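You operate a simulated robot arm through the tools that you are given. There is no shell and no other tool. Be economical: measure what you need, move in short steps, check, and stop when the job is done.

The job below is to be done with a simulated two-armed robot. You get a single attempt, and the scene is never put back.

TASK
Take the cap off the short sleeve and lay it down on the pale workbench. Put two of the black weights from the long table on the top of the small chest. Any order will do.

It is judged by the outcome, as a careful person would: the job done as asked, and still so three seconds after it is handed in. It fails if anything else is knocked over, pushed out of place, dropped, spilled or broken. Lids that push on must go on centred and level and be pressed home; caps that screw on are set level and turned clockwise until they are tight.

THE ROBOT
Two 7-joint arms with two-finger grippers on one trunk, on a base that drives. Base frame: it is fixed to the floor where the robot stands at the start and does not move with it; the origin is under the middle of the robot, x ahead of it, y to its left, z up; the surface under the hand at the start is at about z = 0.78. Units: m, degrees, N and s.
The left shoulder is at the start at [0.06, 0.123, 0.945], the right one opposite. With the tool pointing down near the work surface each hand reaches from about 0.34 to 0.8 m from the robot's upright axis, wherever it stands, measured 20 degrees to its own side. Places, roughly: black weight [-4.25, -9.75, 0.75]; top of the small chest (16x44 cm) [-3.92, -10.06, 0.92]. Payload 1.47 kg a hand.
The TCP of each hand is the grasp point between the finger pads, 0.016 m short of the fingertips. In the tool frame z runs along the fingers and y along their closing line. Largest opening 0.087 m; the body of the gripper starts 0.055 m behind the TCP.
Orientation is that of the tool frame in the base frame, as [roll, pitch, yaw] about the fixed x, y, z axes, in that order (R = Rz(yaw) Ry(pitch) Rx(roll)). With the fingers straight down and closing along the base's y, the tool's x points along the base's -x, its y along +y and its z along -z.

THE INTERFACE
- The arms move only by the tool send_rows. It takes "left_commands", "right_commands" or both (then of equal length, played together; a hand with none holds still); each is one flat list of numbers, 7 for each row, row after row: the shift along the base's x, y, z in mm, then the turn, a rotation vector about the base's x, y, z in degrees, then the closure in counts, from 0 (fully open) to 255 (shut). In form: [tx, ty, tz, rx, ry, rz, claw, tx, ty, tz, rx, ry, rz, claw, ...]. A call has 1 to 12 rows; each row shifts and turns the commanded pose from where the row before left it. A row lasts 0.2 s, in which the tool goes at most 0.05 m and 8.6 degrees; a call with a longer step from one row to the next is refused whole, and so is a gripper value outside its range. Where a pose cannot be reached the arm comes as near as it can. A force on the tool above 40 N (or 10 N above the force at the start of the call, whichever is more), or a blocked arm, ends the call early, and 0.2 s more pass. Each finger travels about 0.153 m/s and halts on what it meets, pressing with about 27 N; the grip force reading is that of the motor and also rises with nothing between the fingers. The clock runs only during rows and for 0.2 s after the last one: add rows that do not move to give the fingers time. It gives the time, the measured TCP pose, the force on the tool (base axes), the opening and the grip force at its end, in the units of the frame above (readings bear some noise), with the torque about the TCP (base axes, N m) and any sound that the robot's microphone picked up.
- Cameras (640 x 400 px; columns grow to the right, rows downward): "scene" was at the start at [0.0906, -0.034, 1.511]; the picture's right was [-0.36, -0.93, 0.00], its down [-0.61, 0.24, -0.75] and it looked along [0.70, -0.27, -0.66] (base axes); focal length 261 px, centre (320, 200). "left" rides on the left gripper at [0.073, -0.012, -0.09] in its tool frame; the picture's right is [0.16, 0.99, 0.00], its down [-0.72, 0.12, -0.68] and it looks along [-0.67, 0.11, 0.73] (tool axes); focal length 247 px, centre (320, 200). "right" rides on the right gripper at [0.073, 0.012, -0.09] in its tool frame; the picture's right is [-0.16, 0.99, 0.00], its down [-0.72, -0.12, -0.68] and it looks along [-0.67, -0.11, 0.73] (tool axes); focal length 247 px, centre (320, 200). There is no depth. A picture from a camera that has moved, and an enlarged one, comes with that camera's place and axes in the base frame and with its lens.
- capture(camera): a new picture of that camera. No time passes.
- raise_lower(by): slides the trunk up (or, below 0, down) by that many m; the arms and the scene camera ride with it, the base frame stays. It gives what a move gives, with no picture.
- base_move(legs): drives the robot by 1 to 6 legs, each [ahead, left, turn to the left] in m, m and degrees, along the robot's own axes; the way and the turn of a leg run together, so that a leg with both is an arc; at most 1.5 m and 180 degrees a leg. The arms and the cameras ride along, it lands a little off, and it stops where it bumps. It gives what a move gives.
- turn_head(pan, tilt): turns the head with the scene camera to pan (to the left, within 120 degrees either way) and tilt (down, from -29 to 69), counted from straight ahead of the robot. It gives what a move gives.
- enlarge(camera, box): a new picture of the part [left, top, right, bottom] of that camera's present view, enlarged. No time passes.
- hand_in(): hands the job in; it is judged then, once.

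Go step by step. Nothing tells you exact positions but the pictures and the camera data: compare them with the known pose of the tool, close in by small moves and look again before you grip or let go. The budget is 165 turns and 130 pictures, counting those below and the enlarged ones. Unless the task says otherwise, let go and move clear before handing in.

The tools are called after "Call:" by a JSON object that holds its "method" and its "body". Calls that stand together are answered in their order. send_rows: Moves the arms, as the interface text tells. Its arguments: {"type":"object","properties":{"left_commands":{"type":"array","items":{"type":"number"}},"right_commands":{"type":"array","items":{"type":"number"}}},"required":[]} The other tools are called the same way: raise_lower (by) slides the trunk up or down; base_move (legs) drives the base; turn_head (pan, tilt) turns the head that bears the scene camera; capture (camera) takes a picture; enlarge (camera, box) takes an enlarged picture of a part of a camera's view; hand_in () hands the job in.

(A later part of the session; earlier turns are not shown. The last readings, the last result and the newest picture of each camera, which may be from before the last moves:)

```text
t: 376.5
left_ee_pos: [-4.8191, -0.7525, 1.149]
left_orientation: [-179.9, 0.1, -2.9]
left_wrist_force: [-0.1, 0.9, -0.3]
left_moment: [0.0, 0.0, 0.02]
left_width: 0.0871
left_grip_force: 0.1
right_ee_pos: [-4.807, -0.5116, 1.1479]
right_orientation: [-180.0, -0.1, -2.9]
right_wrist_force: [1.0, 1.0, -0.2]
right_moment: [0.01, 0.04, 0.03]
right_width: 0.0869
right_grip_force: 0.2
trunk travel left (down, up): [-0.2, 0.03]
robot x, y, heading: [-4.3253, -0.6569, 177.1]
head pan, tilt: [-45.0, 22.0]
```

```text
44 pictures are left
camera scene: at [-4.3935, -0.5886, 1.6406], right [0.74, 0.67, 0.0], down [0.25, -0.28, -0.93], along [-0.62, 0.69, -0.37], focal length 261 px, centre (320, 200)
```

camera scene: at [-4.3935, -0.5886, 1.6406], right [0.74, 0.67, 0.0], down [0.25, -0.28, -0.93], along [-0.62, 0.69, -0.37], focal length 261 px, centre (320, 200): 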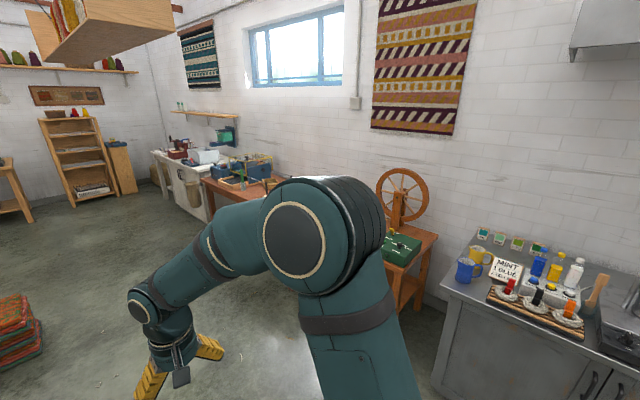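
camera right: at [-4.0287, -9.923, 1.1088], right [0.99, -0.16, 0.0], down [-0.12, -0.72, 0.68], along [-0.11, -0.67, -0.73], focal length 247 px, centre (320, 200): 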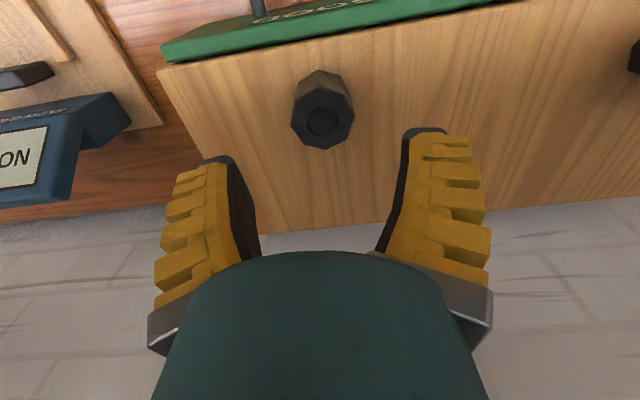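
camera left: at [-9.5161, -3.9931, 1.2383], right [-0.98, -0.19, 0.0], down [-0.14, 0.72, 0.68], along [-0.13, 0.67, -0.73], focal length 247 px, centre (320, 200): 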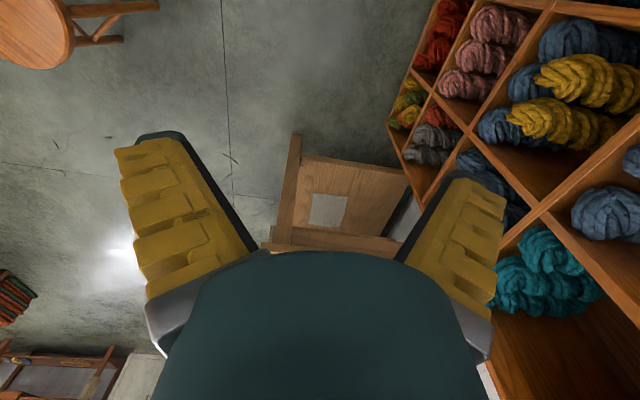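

Call:
{"method": "base_move", "body": {"legs": [[1.3, 0, 3]]}}

Call:
{"method": "turn_head", "body": {"pan": -75, "tilt": 28}}

Call:
{"method": "capture", "body": {"camera": "scene"}}

```text
t: 382.9
left_ee_pos: [-6.0936, -0.7277, 1.149]
left_orientation: [179.9, 0.1, -1.0]
left_wrist_force: [-0.3, -0.1, 0.3]
left_moment: [0.0, -0.01, -0.03]
left_width: 0.0869
left_grip_force: 0.1
right_ee_pos: [-6.0909, -0.4875, 1.1477]
right_orientation: [-179.9, 0.1, -0.9]
right_wrist_force: [0.4, -0.4, 0.3]
right_moment: [-0.02, 0.01, 0.01]
right_width: 0.0873
right_grip_force: 0.1
trunk travel left (down, up): [-0.2, 0.03]
robot x, y, heading: [-5.6013, -0.6145, 179.1]
head pan, tilt: [-45.0, 22.0]
```

```text
t: 383.9
left_ee_pos: [-6.0931, -0.7282, 1.15]
left_orientation: [180.0, 0.0, -0.9]
left_wrist_force: [-0.2, 0.4, 0.5]
left_moment: [-0.03, -0.01, 0.0]
left_width: 0.087
left_grip_force: 0.1
right_ee_pos: [-6.0902, -0.4868, 1.1479]
right_orientation: [179.9, 0.0, -0.9]
right_wrist_force: [-0.1, -0.1, -1.2]
right_moment: [-0.03, 0.01, -0.02]
right_width: 0.0871
right_grip_force: 0.0
trunk travel left (down, up): [-0.2, 0.03]
robot x, y, heading: [-5.5999, -0.6133, 179.3]
head pan, tilt: [-75.0, 28.0]
```

```text
43 pictures are left
camera scene: at [-5.6311, -0.5275, 1.631], right [0.97, 0.25, 0.0], down [0.12, -0.46, -0.88], along [-0.22, 0.86, -0.47], focal length 261 px, centre (320, 200)
```

scene: 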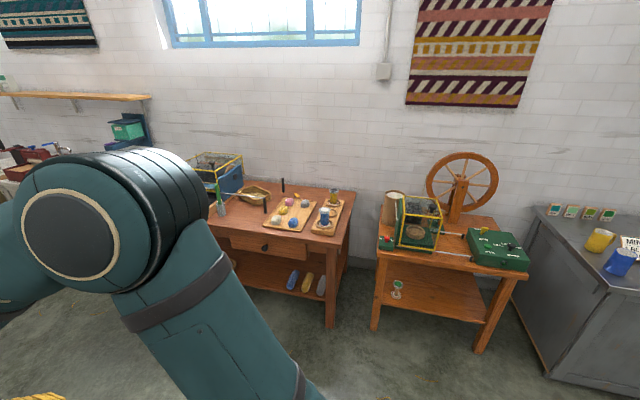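

Call:
{"method": "enlarge", "body": {"camera": "scene", "box": [180, 140, 372, 260]}}

Call:
{"method": "enlarge", "body": {"camera": "scene", "box": [360, 150, 552, 270]}}

```text
3.33 times, centred on (276, 200) of scene
camera zoom: at [-5.6311, -0.5275, 1.631], right [0.97, 0.25, 0.0], down [0.12, -0.46, -0.88], along [-0.22, 0.86, -0.47], focal length 870 px, centre (467, 200)
```

zoom: 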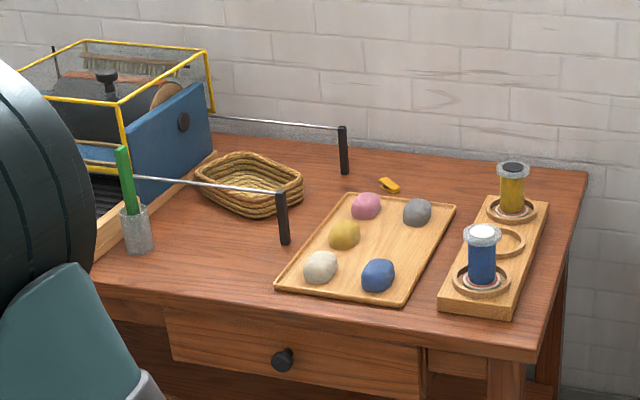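

```text
3.33 times, centred on (456, 210) of scene
camera zoom: at [-5.6311, -0.5275, 1.631], right [0.97, 0.25, 0.0], down [0.12, -0.46, -0.88], along [-0.22, 0.86, -0.47], focal length 870 px, centre (-133, 167)
```

zoom: 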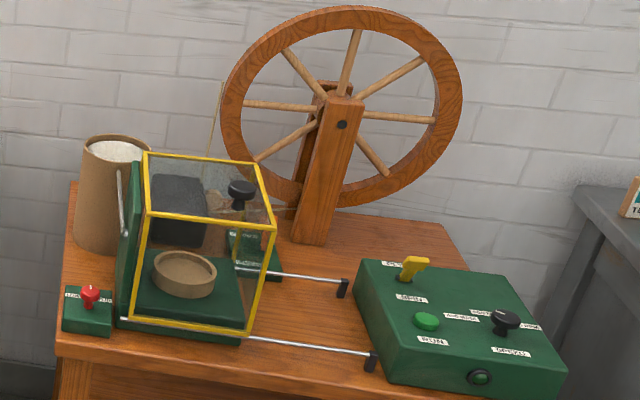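

Those are bobbins, not sleeves. The west pale oak bench had capped tubes lying at about [-9.6,-1.3]; I'll approach it from this clear side.

Call:
{"method": "base_move", "body": {"legs": [[1.5, 0, 0], [0.9, 0.2, 0]]}}

Call:
{"method": "turn_head", "body": {"pan": 15, "tilt": 25}}

Call:
{"method": "capture", "body": {"camera": "scene"}}

```text
t: 395.7
left_ee_pos: [-8.4786, -0.878, 1.1502]
left_orientation: [180.0, 0.0, -1.6]
left_wrist_force: [-0.7, 0.1, 0.2]
left_moment: [0.01, -0.01, 0.0]
left_width: 0.087
left_grip_force: 0.1
right_ee_pos: [-8.4724, -0.6361, 1.147]
right_orientation: [-180.0, 0.1, -1.7]
right_wrist_force: [0.4, -0.5, -0.5]
right_moment: [0.0, 0.01, 0.01]
right_width: 0.0869
right_grip_force: 0.0
trunk travel left (down, up): [-0.2, 0.03]
robot x, y, heading: [-7.9818, -0.7662, 178.4]
head pan, tilt: [-75.0, 28.0]
```

```text
t: 397.3
left_ee_pos: [-8.4778, -0.8779, 1.1493]
left_orientation: [180.0, 0.0, -1.8]
left_wrist_force: [0.2, 0.5, -0.4]
left_moment: [0.02, 0.04, 0.02]
left_width: 0.087
left_grip_force: 0.1
right_ee_pos: [-8.4733, -0.6363, 1.147]
right_orientation: [-180.0, 0.0, -1.6]
right_wrist_force: [-0.9, -0.5, -0.4]
right_moment: [0.0, -0.01, 0.0]
right_width: 0.087
right_grip_force: 0.0
trunk travel left (down, up): [-0.2, 0.03]
robot x, y, heading: [-7.9783, -0.77, 178.5]
head pan, tilt: [15.0, 25.0]
```

```text
40 pictures are left
camera scene: at [-8.0825, -0.7928, 1.6358], right [-0.23, 0.97, 0.0], down [0.41, 0.1, -0.91], along [-0.88, -0.21, -0.42], focal length 261 px, centre (320, 200)
```

scene: 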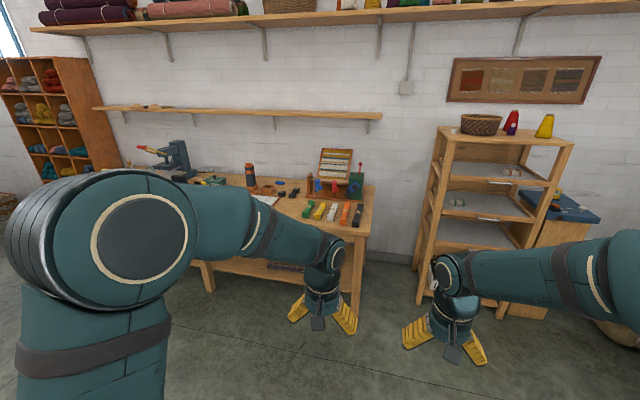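

Call:
{"method": "enlarge", "body": {"camera": "scene", "box": [240, 150, 384, 240]}}

Call:
{"method": "enlarge", "body": {"camera": "scene", "box": [430, 100, 622, 220]}}

```text
4.44 times, centred on (312, 195) of scene
camera zoom: at [-8.0825, -0.7928, 1.6358], right [-0.23, 0.97, 0.0], down [0.41, 0.1, -0.91], along [-0.88, -0.21, -0.42], focal length 1160 px, centre (356, 222)
```

zoom: 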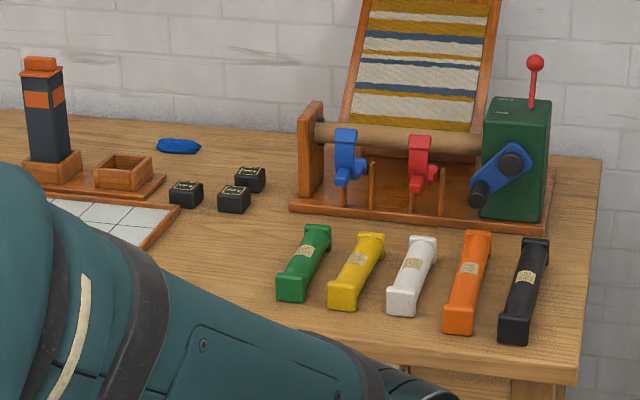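

```text
3.33 times, centred on (526, 160) of scene
camera zoom: at [-8.0825, -0.7928, 1.6358], right [-0.23, 0.97, 0.0], down [0.41, 0.1, -0.91], along [-0.88, -0.21, -0.42], focal length 870 px, centre (-367, 333)
```

zoom: 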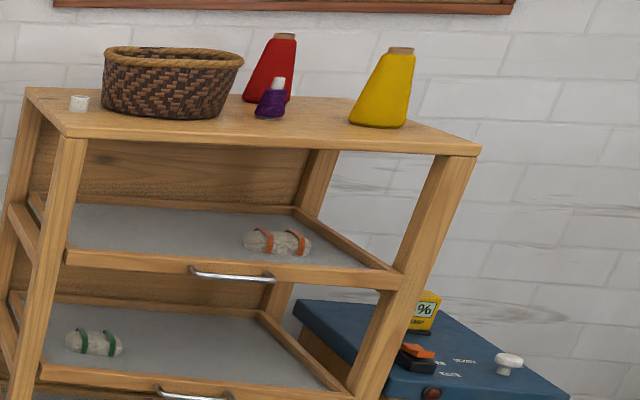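

No clear sleeve yet. I'll look around to my left at the central cart, tables and shelves.

Call:
{"method": "turn_head", "body": {"pan": 95, "tilt": 22}}

Call:
{"method": "capture", "body": {"camera": "scene"}}

Call:
{"method": "turn_head", "body": {"pan": -60, "tilt": 28}}

Call:
{"method": "capture", "body": {"camera": "scene"}}

```text
t: 398.9
left_ee_pos: [-8.4787, -0.8782, 1.1491]
left_orientation: [179.9, 0.0, -1.7]
left_wrist_force: [-1.0, -0.2, -0.1]
left_moment: [0.02, -0.01, 0.0]
left_width: 0.0869
left_grip_force: 0.1
right_ee_pos: [-8.4724, -0.6356, 1.1478]
right_orientation: [-180.0, 0.0, -1.6]
right_wrist_force: [-0.3, -0.3, -0.2]
right_moment: [0.02, 0.03, -0.02]
right_width: 0.0872
right_grip_force: 0.1
trunk travel left (down, up): [-0.2, 0.03]
robot x, y, heading: [-7.9841, -0.7637, 178.5]
head pan, tilt: [95.0, 22.0]
```

```text
37 pictures are left
camera scene: at [-7.9874, -0.8642, 1.6406], right [-1.0, -0.06, 0.0], down [-0.02, 0.37, -0.93], along [0.05, -0.93, -0.37], focal length 261 px, centre (320, 200)
```

scene: 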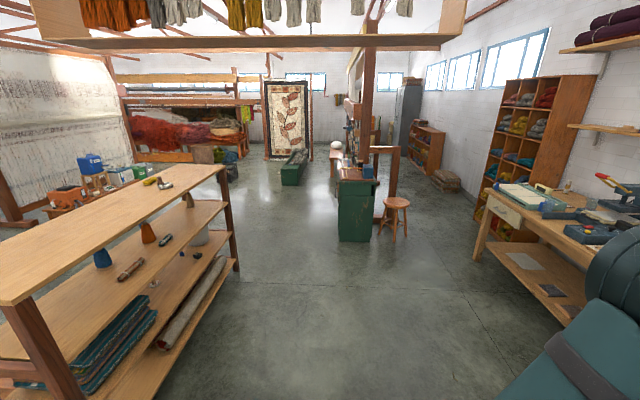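

```text
t: 401.3
left_ee_pos: [-8.4787, -0.8779, 1.1505]
left_orientation: [-180.0, 0.1, -1.8]
left_wrist_force: [-0.2, 0.0, 0.3]
left_moment: [-0.02, 0.0, 0.02]
left_width: 0.0869
left_grip_force: 0.0
right_ee_pos: [-8.4736, -0.6358, 1.1476]
right_orientation: [-180.0, 0.0, -1.6]
right_wrist_force: [0.0, -0.3, 0.3]
right_moment: [0.0, 0.0, 0.02]
right_width: 0.0871
right_grip_force: 0.1
trunk travel left (down, up): [-0.2, 0.03]
robot x, y, heading: [-7.9858, -0.7695, 178.3]
head pan, tilt: [-60.0, 28.0]
```

```text
36 pictures are left
camera scene: at [-8.0362, -0.6913, 1.631], right [0.88, 0.48, 0.0], down [0.22, -0.41, -0.88], along [-0.42, 0.78, -0.47], focal length 261 px, centre (320, 200)
```

scene: 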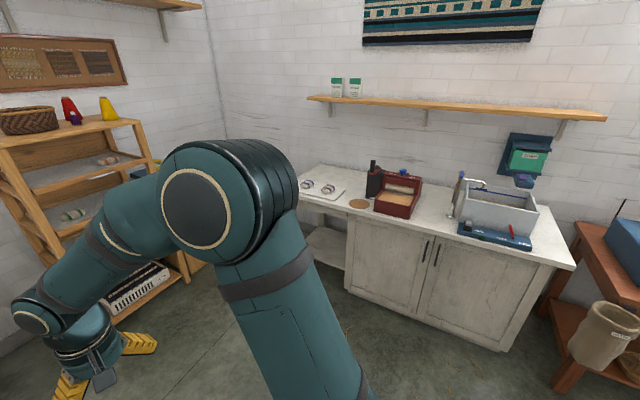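

Call:
{"method": "turn_head", "body": {"pan": 100, "tilt": 22}}

Call:
{"method": "enlarge", "body": {"camera": "scene", "box": [60, 130, 284, 270]}}

Call:
{"method": "enlarge", "body": {"camera": "scene", "box": [300, 130, 460, 230]}}

```text
t: 403.7
left_ee_pos: [-8.4793, -0.8768, 1.1491]
left_orientation: [180.0, -0.1, -1.7]
left_wrist_force: [-0.4, -0.5, -0.9]
left_moment: [0.0, -0.03, -0.01]
left_width: 0.0873
left_grip_force: 0.0
right_ee_pos: [-8.4726, -0.6361, 1.1477]
right_orientation: [-180.0, 0.0, -1.7]
right_wrist_force: [-0.4, 0.0, 0.1]
right_moment: [-0.03, 0.0, -0.01]
right_width: 0.0871
right_grip_force: 0.1
trunk travel left (down, up): [-0.2, 0.03]
robot x, y, heading: [-7.9892, -0.7665, 178.5]
head pan, tilt: [100.0, 22.0]
```

```text
2.86 times, centred on (172, 200) of scene
camera zoom: at [-7.9794, -0.8634, 1.6406], right [-0.99, -0.15, 0.0], down [-0.05, 0.37, -0.93], along [0.13, -0.92, -0.37], focal length 746 px, centre (743, 200)
```

zoom: 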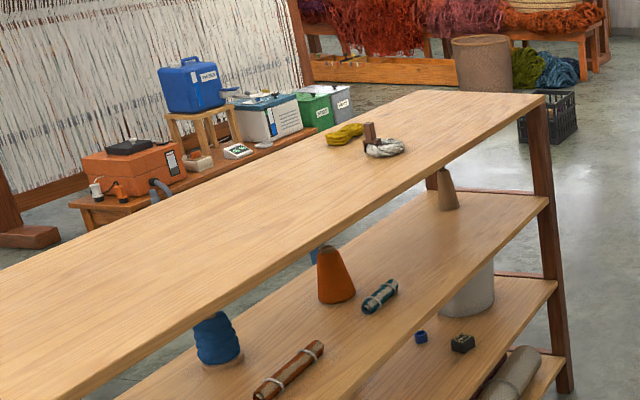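

```text
4.00 times, centred on (380, 180) of scene
camera zoom: at [-7.9794, -0.8634, 1.6406], right [-0.99, -0.15, 0.0], down [-0.05, 0.37, -0.93], along [0.13, -0.92, -0.37], focal length 1044 px, centre (80, 280)
```

zoom: 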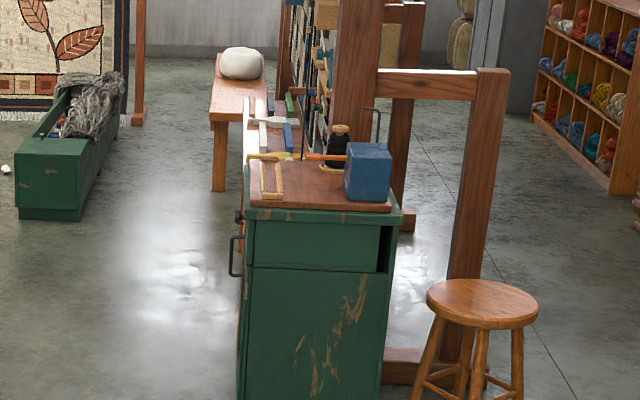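

On the cart's middle shelf I see a long brown tube and a short teal tube with bands — promising "sleeves". Zooming in.

Call:
{"method": "enlarge", "body": {"camera": "scene", "box": [140, 215, 236, 275]}}

```text
6.67 times, centred on (188, 245) of scene
camera zoom: at [-7.9794, -0.8634, 1.6406], right [-0.99, -0.15, 0.0], down [-0.05, 0.37, -0.93], along [0.13, -0.92, -0.37], focal length 1740 px, centre (1200, -100)
```

zoom: 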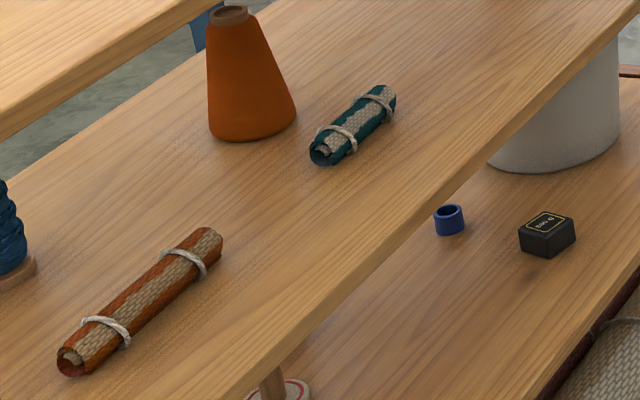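

Those are rolled textiles. The navy block with an orange cap on the west bench, and the similar navy/teal block on the start bench, may be the sleeves; zooming on the west one.

Call:
{"method": "turn_head", "body": {"pan": 15, "tilt": 25}}

Call:
{"method": "enlarge", "body": {"camera": "scene", "box": [228, 152, 292, 192]}}

```text
t: 405.3
left_ee_pos: [-8.4778, -0.8775, 1.1499]
left_orientation: [179.9, -0.1, -1.6]
left_wrist_force: [-1.4, -0.3, 0.2]
left_moment: [0.0, 0.0, 0.0]
left_width: 0.087
left_grip_force: 0.1
right_ee_pos: [-8.4723, -0.6352, 1.1486]
right_orientation: [179.9, -0.1, -1.6]
right_wrist_force: [0.2, 0.6, -0.2]
right_moment: [0.01, 0.01, -0.04]
right_width: 0.0871
right_grip_force: 0.1
trunk travel left (down, up): [-0.2, 0.03]
robot x, y, heading: [-7.9842, -0.7679, 178.6]
head pan, tilt: [15.0, 25.0]
```

```text
10.00 times, centred on (260, 172) of scene
camera zoom: at [-8.0825, -0.7929, 1.6358], right [-0.23, 0.97, 0.0], down [0.41, 0.1, -0.91], along [-0.88, -0.21, -0.42], focal length 2611 px, centre (920, 480)
```

zoom: 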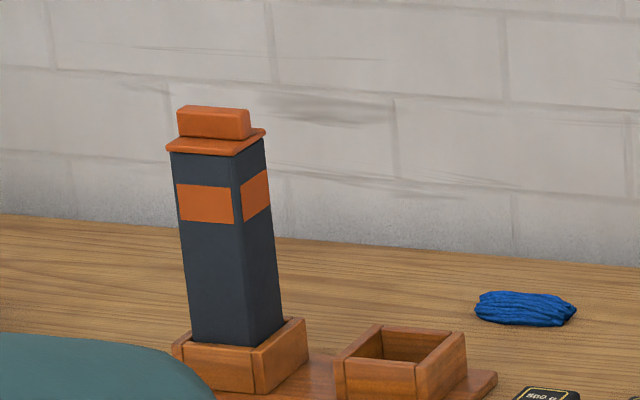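

That is a square "sleeve" with an orange push-on cap in a holder, the tall one; the similar, shorter navy/teal piece stood on the pale oak bench at the start. I'll drive back there to examine it.

Call:
{"method": "base_move", "body": {"legs": [[0, 0, -178.5], [1.5, 0, 0], [1.5, 0, 0], [1.5, 0, 0], [1.5, 0, 0]]}}

```text
t: 416.5
left_ee_pos: [-6.8301, -0.6429, 1.1493]
left_orientation: [180.0, 0.1, 179.8]
left_wrist_force: [-0.7, 0.4, 1.0]
left_moment: [-0.03, -0.08, 0.0]
left_width: 0.0872
left_grip_force: 0.0
right_ee_pos: [-6.8295, -0.8858, 1.1474]
right_orientation: [-179.9, 0.0, 179.6]
right_wrist_force: [-1.4, 0.1, 0.9]
right_moment: [-0.04, -0.04, 0.02]
right_width: 0.0869
right_grip_force: 0.1
trunk travel left (down, up): [-0.2, 0.03]
robot x, y, heading: [-7.3207, -0.7687, 0.0]
head pan, tilt: [15.0, 25.0]
stopped in leg 2: the robot was blocked; the commanded pose is now the measured one
```

The robot was blocked; I'll look at what's in the way before moving.

Call:
{"method": "turn_head", "body": {"pan": -25, "tilt": 45}}

Call:
{"method": "capture", "body": {"camera": "scene"}}

```text
t: 417.6
left_ee_pos: [-6.8291, -0.6438, 1.1479]
left_orientation: [179.9, -0.2, 179.8]
left_wrist_force: [-0.1, -0.2, -0.8]
left_moment: [0.03, 0.01, 0.03]
left_width: 0.087
left_grip_force: 0.1
right_ee_pos: [-6.8287, -0.8872, 1.1465]
right_orientation: [180.0, -0.1, 179.7]
right_wrist_force: [-0.6, 0.4, -0.1]
right_moment: [-0.02, 0.0, 0.01]
right_width: 0.0871
right_grip_force: 0.1
trunk travel left (down, up): [-0.2, 0.03]
robot x, y, heading: [-7.3179, -0.7644, -0.1]
head pan, tilt: [-25.0, 45.0]
```

```text
31 pictures are left
camera scene: at [-7.2338, -0.8026, 1.6052], right [-0.43, -0.91, 0.0], down [-0.64, 0.3, -0.71], along [0.64, -0.3, -0.71], focal length 261 px, centre (320, 200)
```

scene: 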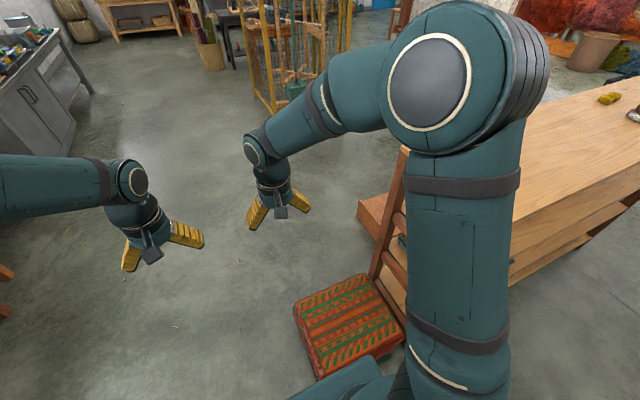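

A stack of rugs by the cart was touched; it looks in place. I'll back off, shift left, and go around it.

Call:
{"method": "base_move", "body": {"legs": [[-0.12, 0, 0], [0, 0.4, 0], [1.5, 0, 0], [1.5, -0.0, 0], [1.45, -0.25, 0], [1.2, -0.1, 0]]}}

Call:
{"method": "turn_head", "body": {"pan": 0, "tilt": 25}}

Call:
{"method": "capture", "body": {"camera": "scene"}}

```text
t: 448.9
left_ee_pos: [-1.3519, -0.65, 1.1476]
left_orientation: [179.9, -0.3, 179.5]
left_wrist_force: [0.5, -0.8, -0.4]
left_moment: [-0.02, -0.01, 0.0]
left_width: 0.0871
left_grip_force: 0.0
right_ee_pos: [-1.3519, -0.8929, 1.1464]
right_orientation: [-179.9, -0.2, 179.5]
right_wrist_force: [0.4, 0.8, 0.2]
right_moment: [-0.02, -0.02, -0.02]
right_width: 0.0868
right_grip_force: 0.2
trunk travel left (down, up): [-0.2, 0.03]
robot x, y, heading: [-1.8441, -0.7723, -0.2]
head pan, tilt: [-25.0, 45.0]
```

```text
t: 449.7
left_ee_pos: [-1.353, -0.6495, 1.1472]
left_orientation: [179.9, -0.1, 179.6]
left_wrist_force: [0.0, -0.9, 0.0]
left_moment: [-0.01, 0.03, 0.04]
left_width: 0.087
left_grip_force: 0.1
right_ee_pos: [-1.3529, -0.8939, 1.147]
right_orientation: [-179.8, 0.0, 179.5]
right_wrist_force: [0.3, 0.0, 0.4]
right_moment: [-0.02, 0.02, -0.01]
right_width: 0.087
right_grip_force: 0.0
trunk travel left (down, up): [-0.2, 0.03]
robot x, y, heading: [-1.846, -0.769, -0.5]
head pan, tilt: [0.0, 25.0]
```

```text
30 pictures are left
camera scene: at [-1.7393, -0.7744, 1.6357], right [-0.01, -1.0, 0.0], down [-0.42, 0.0, -0.91], along [0.91, -0.01, -0.42], focal length 261 px, centre (320, 200)
```

scene: 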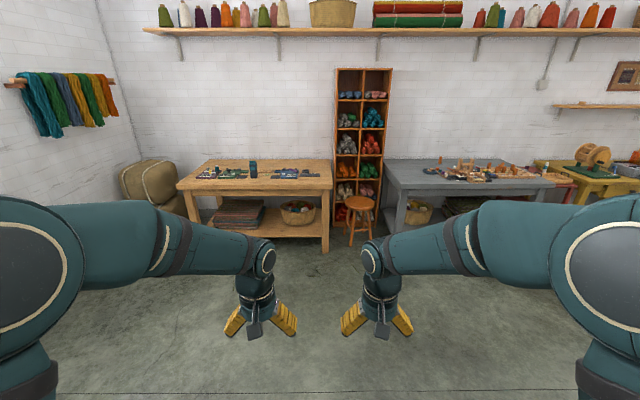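

The start bench looks pale next to grey and yellow ones, with the navy/teal piece standing on it. Driving back to its front.

Call:
{"method": "base_move", "body": {"legs": [[1.2, 0.75, 0.5], [0.58, 0, 0]]}}

Call:
{"method": "turn_head", "body": {"pan": -10, "tilt": 45}}

Call:
{"method": "capture", "body": {"camera": "scene"}}

```text
t: 459.7
left_ee_pos: [0.4363, 0.0728, 1.1477]
left_orientation: [179.8, -0.3, 179.2]
left_wrist_force: [0.0, -0.1, -0.1]
left_moment: [0.0, 0.0, 0.03]
left_width: 0.0869
left_grip_force: 0.0
right_ee_pos: [0.4346, -0.1694, 1.1457]
right_orientation: [-179.9, -0.2, 179.0]
right_wrist_force: [0.1, -0.1, -0.1]
right_moment: [0.03, -0.01, -0.01]
right_width: 0.087
right_grip_force: 0.1
trunk travel left (down, up): [-0.2, 0.03]
robot x, y, heading: [-0.0578, -0.04, -0.7]
head pan, tilt: [0.0, 25.0]
```

```text
t: 460.5
left_ee_pos: [0.4374, 0.0749, 1.147]
left_orientation: [179.9, -0.2, 179.2]
left_wrist_force: [-0.5, 0.0, -0.6]
left_moment: [0.0, -0.02, 0.04]
left_width: 0.0869
left_grip_force: 0.1
right_ee_pos: [0.4334, -0.1691, 1.1461]
right_orientation: [-179.8, -0.1, 179.0]
right_wrist_force: [-0.3, 0.4, 0.3]
right_moment: [0.02, 0.0, -0.02]
right_width: 0.087
right_grip_force: 0.1
trunk travel left (down, up): [-0.2, 0.03]
robot x, y, heading: [-0.0557, -0.042, -0.6]
head pan, tilt: [-10.0, 45.0]
```

```text
29 pictures are left
camera scene: at [0.0361, -0.0616, 1.6052], right [-0.19, -0.98, 0.0], down [-0.69, 0.13, -0.71], along [0.7, -0.13, -0.71], focal length 261 px, centre (320, 200)
```

scene: 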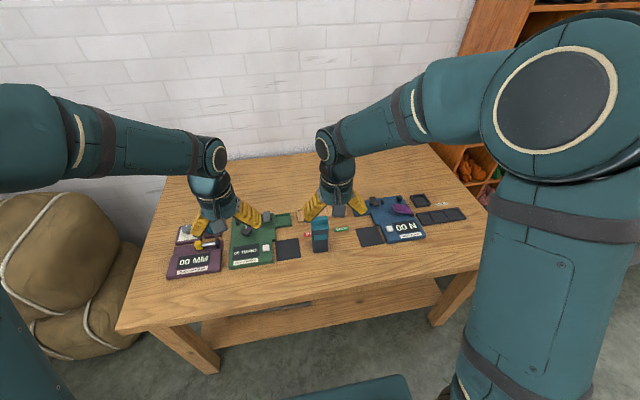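

Call:
{"method": "enlarge", "body": {"camera": "scene", "box": [280, 200, 360, 250]}}

Call:
{"method": "capture", "body": {"camera": "right"}}

```text
8.00 times, centred on (320, 225) of scene
camera zoom: at [0.0361, -0.0616, 1.6052], right [-0.19, -0.98, 0.0], down [-0.69, 0.13, -0.71], along [0.7, -0.13, -0.71], focal length 2089 px, centre (320, 0)
```

zoom: 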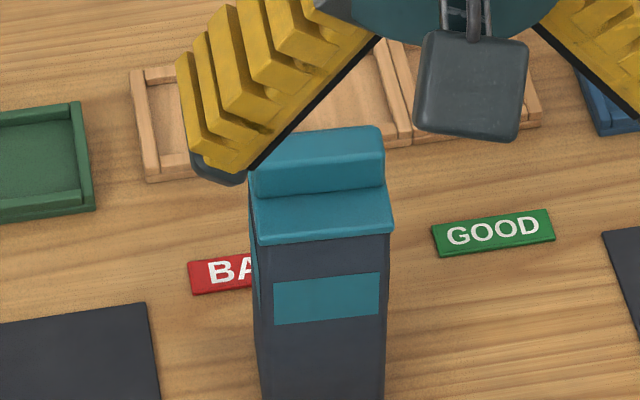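

```text
27 pictures are left
camera right: at [0.3619, -0.1565, 1.236], right [0.17, 0.98, 0.0], down [0.72, -0.13, 0.68], along [0.67, -0.12, -0.73], focal length 247 px, centre (320, 200)
```

right: 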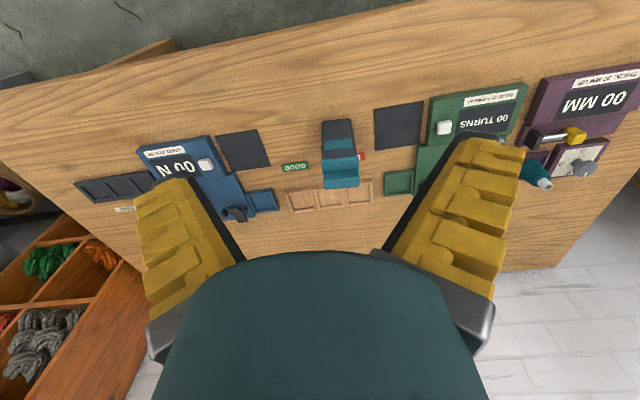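

This is a capped square sleeve (teal cap with a bar handle), shorter than the one on the west bench, standing on this pale bench at about [0.6,-0.167]. I'll bring the right hand nearer above it to measure.

Call:
{"method": "send_rows", "body": {"right_commands": [30, 1, -10, 0, 0, 0, 0, 30, 0, -15, 0, 0, 0, 0, 30, 0, -15, 0, 0, 0, 0, 30, 0, -15, 0, 0, 0, 0], "left_commands": [0, 40, 0, 0, 0, 0, 0, 0, 40, 0, 0, 0, 0, 0, 0, 40, 0, 0, 0, 0, 0, 0, 30, 0, 0, 0, 0, 0]}}

Call:
{"method": "capture", "body": {"camera": "right"}}

Call:
{"method": "enlarge", "body": {"camera": "scene", "box": [240, 175, 400, 275]}}

```text
t: 461.5
left_ee_pos: [0.4387, 0.223, 1.1478]
left_orientation: [-179.9, -0.2, 179.2]
left_wrist_force: [0.8, 0.4, -0.7]
left_moment: [0.03, 0.03, 0.0]
left_width: 0.0869
left_grip_force: 0.1
right_ee_pos: [0.5557, -0.1674, 1.0921]
right_orientation: [-179.9, -0.2, 179.1]
right_wrist_force: [0.9, -0.6, -0.2]
right_moment: [-0.03, 0.03, -0.01]
right_width: 0.087
right_grip_force: 0.1
trunk travel left (down, up): [-0.2, 0.03]
robot x, y, heading: [-0.0575, -0.0461, -0.8]
head pan, tilt: [-10.0, 45.0]
```

```text
26 pictures are left
camera right: at [0.4846, -0.1553, 1.181], right [0.17, 0.98, 0.0], down [0.72, -0.13, 0.68], along [0.67, -0.12, -0.74], focal length 247 px, centre (320, 200)
```

right: 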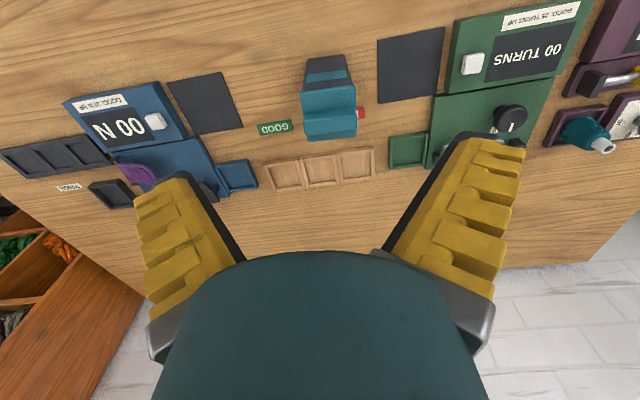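

```text
4.00 times, centred on (320, 225) of scene
camera zoom: at [0.0375, -0.0613, 1.6051], right [-0.19, -0.98, 0.0], down [-0.7, 0.13, -0.71], along [0.69, -0.13, -0.71], focal length 1044 px, centre (320, 100)
```

zoom: 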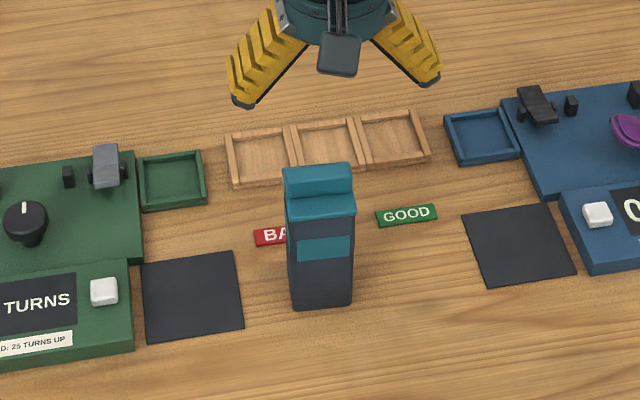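

Measured: cap bar top near [0.60,-0.166,0.94], aligned with the axes, about 5.6 cm long. Moving right above it and checking.

Call:
{"method": "send_rows", "body": {"right_commands": [22, 1, -20, 0, 0, 0, 0, 22, 0, -20, 0, 0, 0.9, 0, 0, 0, -25, 0, 0, 0, 0, 0, 0, -20, 0, 0, 0, 0]}}

Call:
{"method": "capture", "body": {"camera": "right"}}

Call:
{"method": "enlarge", "body": {"camera": "scene", "box": [270, 185, 366, 245]}}

```text
t: 462.5
left_ee_pos: [0.4379, 0.2232, 1.1472]
left_orientation: [179.9, -0.1, 179.2]
left_wrist_force: [0.0, -0.2, 0.1]
left_moment: [-0.03, -0.02, 0.0]
left_width: 0.0871
left_grip_force: 0.1
right_ee_pos: [0.5997, -0.1663, 1.0075]
right_orientation: [-179.9, -0.1, 180.0]
right_wrist_force: [-0.3, -0.3, -0.4]
right_moment: [0.01, 0.0, -0.01]
right_width: 0.0871
right_grip_force: 0.0
trunk travel left (down, up): [-0.2, 0.03]
robot x, y, heading: [-0.0559, -0.0463, -1.0]
head pan, tilt: [-10.0, 45.0]
```

```text
24 pictures are left
camera right: at [0.5261, -0.155, 1.096], right [0.16, 0.99, 0.0], down [0.73, -0.12, 0.68], along [0.67, -0.11, -0.73], focal length 247 px, centre (320, 200)
```

right: 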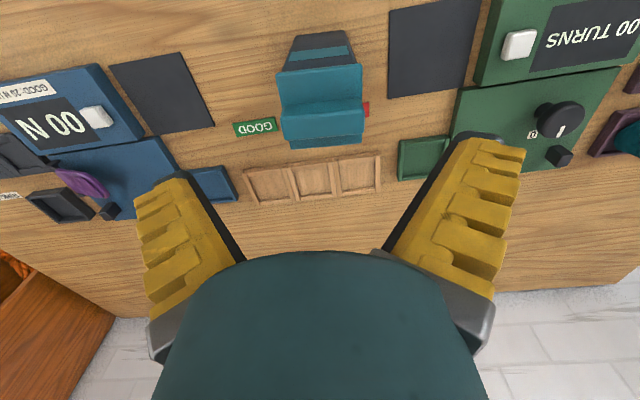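

```text
6.67 times, centred on (318, 215) of scene
camera zoom: at [0.0367, -0.0618, 1.6051], right [-0.19, -0.98, 0.0], down [-0.69, 0.13, -0.71], along [0.69, -0.13, -0.71], focal length 1740 px, centre (333, 100)
```

zoom: 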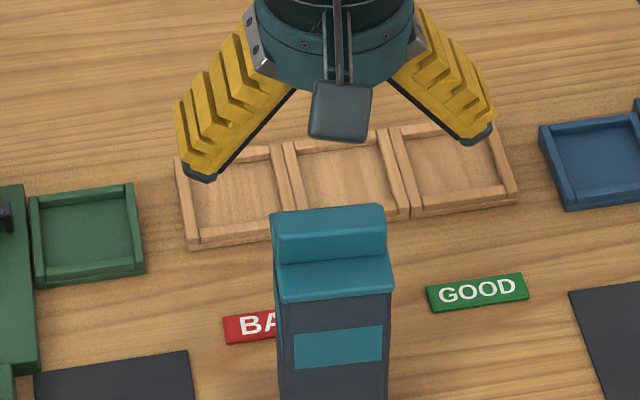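

Aligned. Lowering towards the bar; I'll stop just above grip height and check.

Call:
{"method": "send_rows", "body": {"right_commands": [0, 2, -25, 0, 0, 0, 0, 0, 0, -20, 0, 0, 0, 0, 0, 0, -15, 0, 0, 0, 0]}}

Call:
{"method": "capture", "body": {"camera": "right"}}

Call:
{"method": "enlarge", "body": {"camera": "scene", "box": [270, 185, 366, 245]}}

```text
t: 463.3
left_ee_pos: [0.4372, 0.2229, 1.1477]
left_orientation: [180.0, -0.2, 179.3]
left_wrist_force: [-0.2, -0.4, -0.4]
left_moment: [-0.03, -0.01, -0.02]
left_width: 0.0868
left_grip_force: 0.0
right_ee_pos: [0.5984, -0.1649, 0.9455]
right_orientation: [-179.8, -0.3, 179.9]
right_wrist_force: [0.3, -0.1, 0.2]
right_moment: [0.02, 0.01, 0.01]
right_width: 0.0868
right_grip_force: 0.1
trunk travel left (down, up): [-0.2, 0.03]
robot x, y, heading: [-0.0569, -0.0455, -0.7]
head pan, tilt: [-10.0, 45.0]
```

```text
22 pictures are left
camera right: at [0.5259, -0.1533, 1.0353], right [0.16, 0.99, 0.0], down [0.73, -0.12, 0.68], along [0.67, -0.11, -0.73], focal length 247 px, centre (320, 200)
```

right: 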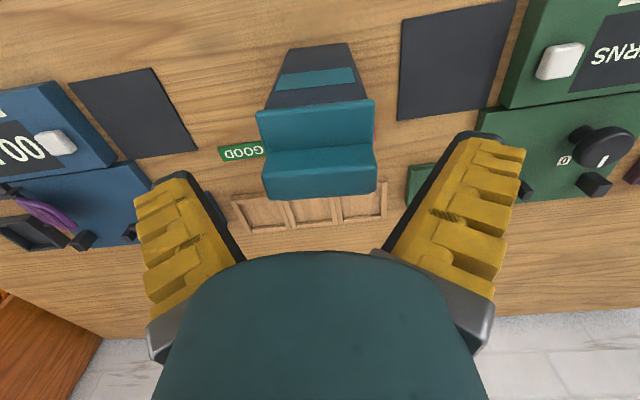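

```text
6.67 times, centred on (318, 215) of scene
camera zoom: at [0.0368, -0.0617, 1.6051], right [-0.19, -0.98, 0.0], down [-0.69, 0.13, -0.71], along [0.69, -0.13, -0.71], focal length 1740 px, centre (333, 100)
```

zoom: 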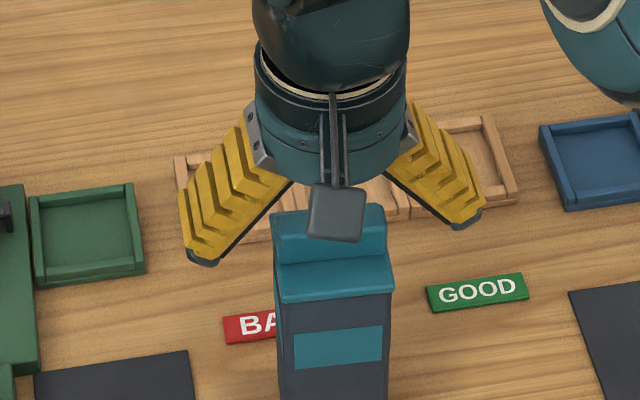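

The bar is centred between the fingers. Shifting 6 mm forward, lowering 8 mm and closing on the bar's ends.

Call:
{"method": "send_rows", "body": {"right_commands": [6, 0, 0, 0, 0, 0, 0, 0, 0, -4, 0, 0, 0, 0, 0, 0, -4, 0, 0, 0, 0, 0, 0, 0, 0, 0, 0, 60, 0, 0, 0, 0, 0, 0, 100, 0, 0, 0, 0, 0, 0, 140, 0, 0, 0, 0, 0, 0, 140]}}

Call:
{"method": "capture", "body": {"camera": "right"}}

```text
t: 464.9
left_ee_pos: [0.4372, 0.2223, 1.1471]
left_orientation: [179.9, -0.2, 179.2]
left_wrist_force: [-0.5, -0.4, 0.3]
left_moment: [-0.03, -0.01, 0.03]
left_width: 0.0868
left_grip_force: 0.1
right_ee_pos: [0.6035, -0.1645, 0.9383]
right_orientation: [-179.9, -0.1, -180.0]
right_wrist_force: [-0.2, 0.4, -1.8]
right_moment: [-0.01, -0.03, -0.01]
right_width: 0.053
right_grip_force: 27.4
trunk travel left (down, up): [-0.2, 0.03]
robot x, y, heading: [-0.0571, -0.0405, -0.7]
head pan, tilt: [-10.0, 45.0]
```

```text
20 pictures are left
camera right: at [0.5315, -0.1537, 1.0283], right [0.16, 0.99, 0.0], down [0.73, -0.12, 0.68], along [0.67, -0.11, -0.73], focal length 247 px, centre (320, 200)
```

right: 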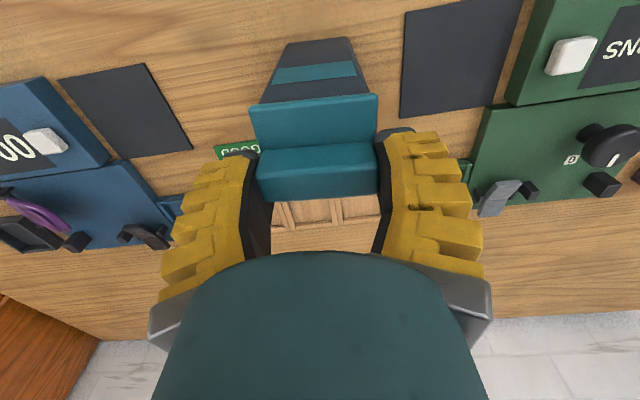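

The bar is gripped (53 mm). Pulling up gently in small steps while watching the force.

Call:
{"method": "send_rows", "body": {"right_commands": [0, 0, 2, 0, 0, 0, 140, 0, 0, 2, 0, 0, 0, 140]}}

Call:
{"method": "send_rows", "body": {"right_commands": [0, 0, 2, 0, 0, 0, 140, 0, 0, 2, 0, 0, 0, 140]}}

Call:
{"method": "enlarge", "body": {"camera": "scene", "box": [270, 200, 366, 260]}}

```text
t: 465.5
left_ee_pos: [0.4372, 0.2228, 1.147]
left_orientation: [179.9, -0.2, 179.2]
left_wrist_force: [0.2, 0.9, -0.4]
left_moment: [0.0, 0.0, -0.04]
left_width: 0.0871
left_grip_force: 0.1
right_ee_pos: [0.6058, -0.1646, 0.9419]
right_orientation: [-179.9, -0.1, 179.9]
right_wrist_force: [-0.3, 0.8, -1.1]
right_moment: [0.01, -0.01, 0.0]
right_width: 0.0531
right_grip_force: 27.1
trunk travel left (down, up): [-0.2, 0.03]
robot x, y, heading: [-0.0582, -0.043, -0.9]
head pan, tilt: [-10.0, 45.0]
```

```text
t: 466.1
left_ee_pos: [0.4365, 0.2235, 1.1471]
left_orientation: [179.9, -0.2, 179.2]
left_wrist_force: [-0.4, 0.2, -0.6]
left_moment: [-0.03, 0.01, 0.04]
left_width: 0.0871
left_grip_force: 0.0
right_ee_pos: [0.6048, -0.1649, 0.9474]
right_orientation: [-179.9, -0.1, 179.9]
right_wrist_force: [-0.2, -0.7, -2.0]
right_moment: [0.0, 0.0, -0.02]
right_width: 0.0529
right_grip_force: 27.1
trunk travel left (down, up): [-0.2, 0.03]
robot x, y, heading: [-0.0561, -0.0421, -0.7]
head pan, tilt: [-10.0, 45.0]
```

```text
6.67 times, centred on (318, 230) of scene
camera zoom: at [0.0363, -0.0617, 1.6052], right [-0.19, -0.98, 0.0], down [-0.69, 0.13, -0.71], along [0.69, -0.13, -0.71], focal length 1740 px, centre (333, 0)
```

zoom: 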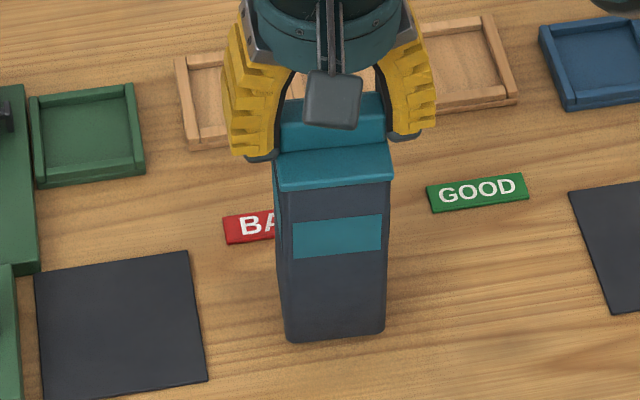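

The whole sleeve lifts with the cap, so I'll set it back down and bring the left hand in from the front, tilted, to hold the sleeve body.

Call:
{"method": "send_rows", "body": {"right_commands": [0, 0, -3, 0, 0, 0, 140, 0, 0, -3, 0, 0, 0, 140, 0, 0, -2, 0, 0, 0, 140]}}

Call:
{"method": "send_rows", "body": {"left_commands": [-14, 0, -20, 0, -8, 0, 0, -14, 0, -20, 0, -8, 0, 0, -14, 0, -20, 0, -8, 0, 0, -14, 0, -20, 0, -8, 0, 0, -14, 0, -20, 0, -8, 0, 0, -14, 0, -20, 0, -8, 0, 0, -14, 0, -20, 0, -7, 0, 0, 0, -45, 0, 0, 0, 0, 0, 0, -45, 0, 0, 0, 0, 0, 0, -45, 0, 0, 0, 0, 0, 0, -45, 0, 0, 0, 0, 0]}}

Call:
{"method": "capture", "body": {"camera": "scene"}}

```text
t: 466.9
left_ee_pos: [0.4367, 0.2235, 1.1471]
left_orientation: [179.8, -0.2, 179.2]
left_wrist_force: [0.7, 0.4, -0.9]
left_moment: [0.0, 0.03, 0.02]
left_width: 0.0871
left_grip_force: 0.1
right_ee_pos: [0.6042, -0.1647, 0.9384]
right_orientation: [-179.9, -0.2, 180.0]
right_wrist_force: [-0.5, -0.5, -1.9]
right_moment: [0.04, 0.01, -0.03]
right_width: 0.0531
right_grip_force: 27.2
trunk travel left (down, up): [-0.2, 0.03]
robot x, y, heading: [-0.057, -0.0436, -0.5]
head pan, tilt: [-10.0, 45.0]
```

```text
t: 469.3
left_ee_pos: [0.4126, 0.0623, 0.9864]
left_orientation: [179.7, 50.8, 179.0]
left_wrist_force: [-0.8, -1.2, -0.2]
left_moment: [0.0, 0.03, 0.03]
left_width: 0.0869
left_grip_force: 0.2
left hand out of reach, approached as far as the arm can: row 4, 5, 6, 7, 8, 9
right_ee_pos: [0.6031, -0.1677, 0.9376]
right_orientation: [179.9, -0.1, 179.9]
right_wrist_force: [0.9, -1.5, -0.6]
right_moment: [0.07, 0.01, -0.04]
right_width: 0.0531
right_grip_force: 26.9
trunk travel left (down, up): [-0.2, 0.03]
robot x, y, heading: [-0.0536, -0.0408, -1.0]
head pan, tilt: [-10.0, 45.0]
heard: snap
```

```text
18 pictures are left
camera scene: at [0.0362, -0.0646, 1.6051], right [-0.19, -0.98, 0.0], down [-0.69, 0.13, -0.71], along [0.69, -0.13, -0.71], focal length 261 px, centre (320, 200)
```

scene: 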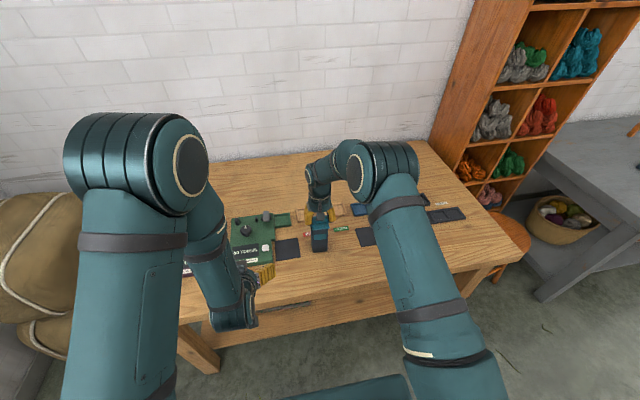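

I heard a "snap", perhaps the cap's snap fit shifting as the robot moved. I'll look at the sleeve closely.

Call:
{"method": "enlarge", "body": {"camera": "scene", "box": [270, 195, 366, 255]}}

Call:
{"method": "capture", "body": {"camera": "right"}}

```text
6.67 times, centred on (318, 225) of scene
camera zoom: at [0.0362, -0.0646, 1.6051], right [-0.19, -0.98, 0.0], down [-0.69, 0.13, -0.71], along [0.69, -0.13, -0.71], focal length 1740 px, centre (333, 33)
```

zoom: 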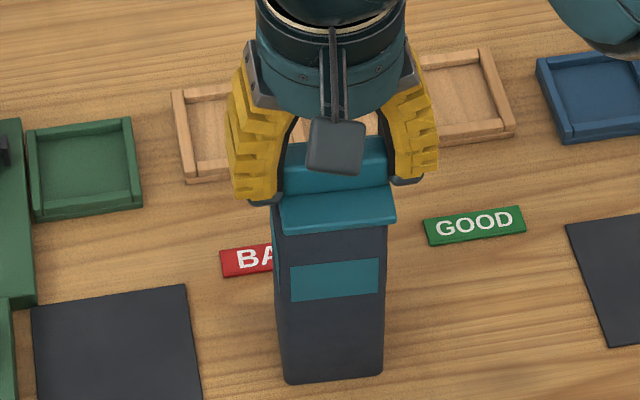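

```text
16 pictures are left
camera right: at [0.5318, -0.1565, 1.0281], right [0.16, 0.99, 0.0], down [0.73, -0.12, 0.68], along [0.67, -0.11, -0.73], focal length 247 px, centre (320, 200)
```

right: 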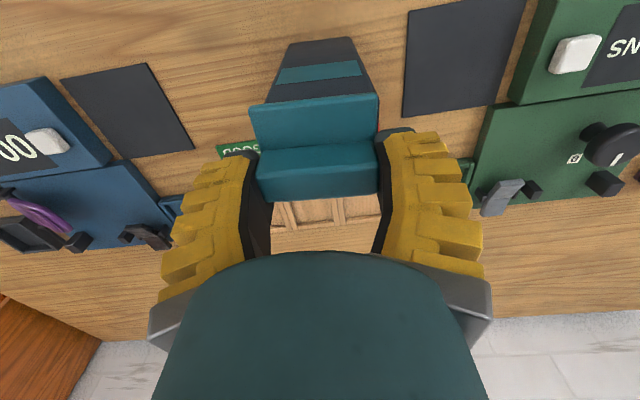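

The cap now sits shifted a few mm relative to the sleeve — it seems to have snapped loose. I'll lift very gently and see whether the sleeve stays down.

Call:
{"method": "send_rows", "body": {"right_commands": [0, 0, 3, 0, 0, 0, 140, 0, 0, 3, 0, 0, 0, 140, 0, 0, 3, 0, 0, 0, 140]}}

Call:
{"method": "enlarge", "body": {"camera": "scene", "box": [270, 195, 366, 255]}}

```text
t: 470.1
left_ee_pos: [0.4136, 0.0647, 0.9864]
left_orientation: [179.9, 50.8, 179.2]
left_wrist_force: [-0.2, -1.1, 0.8]
left_moment: [0.0, 0.01, -0.01]
left_width: 0.0867
left_grip_force: 0.1
right_ee_pos: [0.6024, -0.166, 0.9471]
right_orientation: [-179.9, -0.2, 180.0]
right_wrist_force: [0.0, 0.4, 0.6]
right_moment: [-0.02, 0.0, 0.01]
right_width: 0.0533
right_grip_force: 26.9
trunk travel left (down, up): [-0.2, 0.03]
robot x, y, heading: [-0.0547, -0.0448, -0.5]
head pan, tilt: [-10.0, 45.0]
```

```text
6.67 times, centred on (318, 225) of scene
camera zoom: at [0.0362, -0.062, 1.6052], right [-0.19, -0.98, 0.0], down [-0.69, 0.13, -0.71], along [0.69, -0.13, -0.71], focal length 1740 px, centre (333, 33)
```

zoom: 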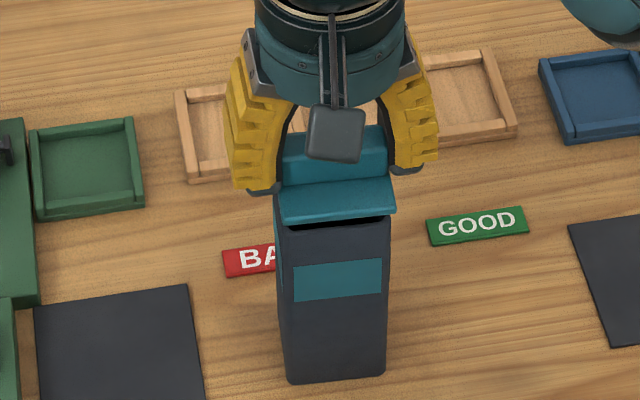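

The cap is coming off and the sleeve stays put. Lifting it clear.

Call:
{"method": "send_rows", "body": {"right_commands": [0, 0, 5, 0, 0, 0, 140, 0, 0, 5, 0, 0, 0, 140, 0, 0, 8, 0, 0, 0, 140, 0, 0, 10, 0, 0, 0, 140, 0, 0, 20, 0, 0, 0, 140, 0, 0, 30, 0, 0, 0, 140, 0, 0, 30, 0, 0, 0, 140]}}

Call:
{"method": "capture", "body": {"camera": "scene"}}

Call:
{"method": "capture", "body": {"camera": "right"}}

```text
t: 471.7
left_ee_pos: [0.4126, 0.0653, 0.9866]
left_orientation: [180.0, 50.9, 179.1]
left_wrist_force: [-0.5, 0.1, -0.1]
left_moment: [0.03, 0.0, -0.01]
left_width: 0.0873
left_grip_force: 0.1
right_ee_pos: [0.6047, -0.1657, 1.0547]
right_orientation: [-179.9, 0.0, 180.0]
right_wrist_force: [0.3, 0.0, 0.0]
right_moment: [-0.01, 0.01, 0.01]
right_width: 0.0532
right_grip_force: 27.5
trunk travel left (down, up): [-0.2, 0.03]
robot x, y, heading: [-0.0573, -0.0436, -0.9]
head pan, tilt: [-10.0, 45.0]
```

```text
14 pictures are left
camera scene: at [0.0357, -0.0615, 1.6052], right [-0.19, -0.98, 0.0], down [-0.69, 0.13, -0.71], along [0.69, -0.13, -0.71], focal length 261 px, centre (320, 200)
```

scene: 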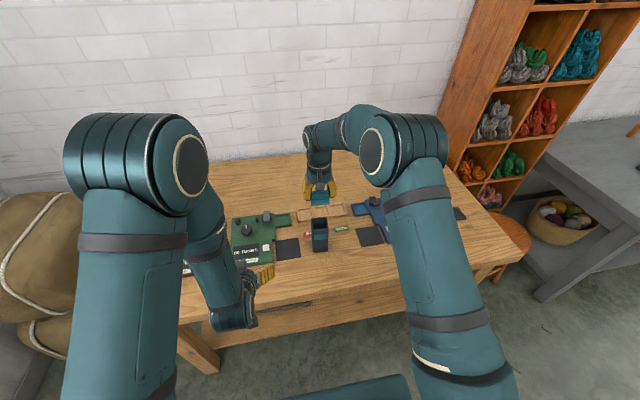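

```text
13 pictures are left
camera right: at [0.5331, -0.1537, 1.1447], right [0.16, 0.99, 0.0], down [0.72, -0.12, 0.68], along [0.67, -0.11, -0.73], focal length 247 px, centre (320, 200)
```

right: 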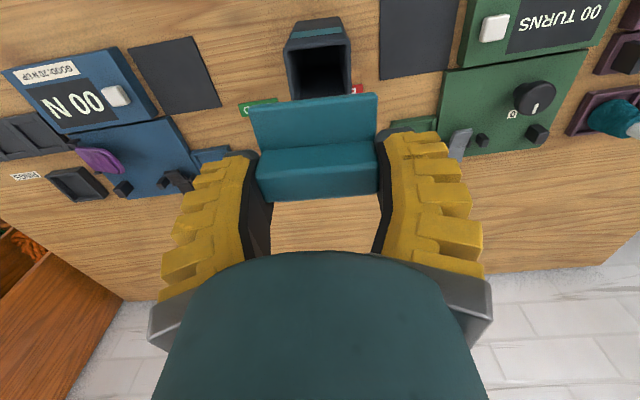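

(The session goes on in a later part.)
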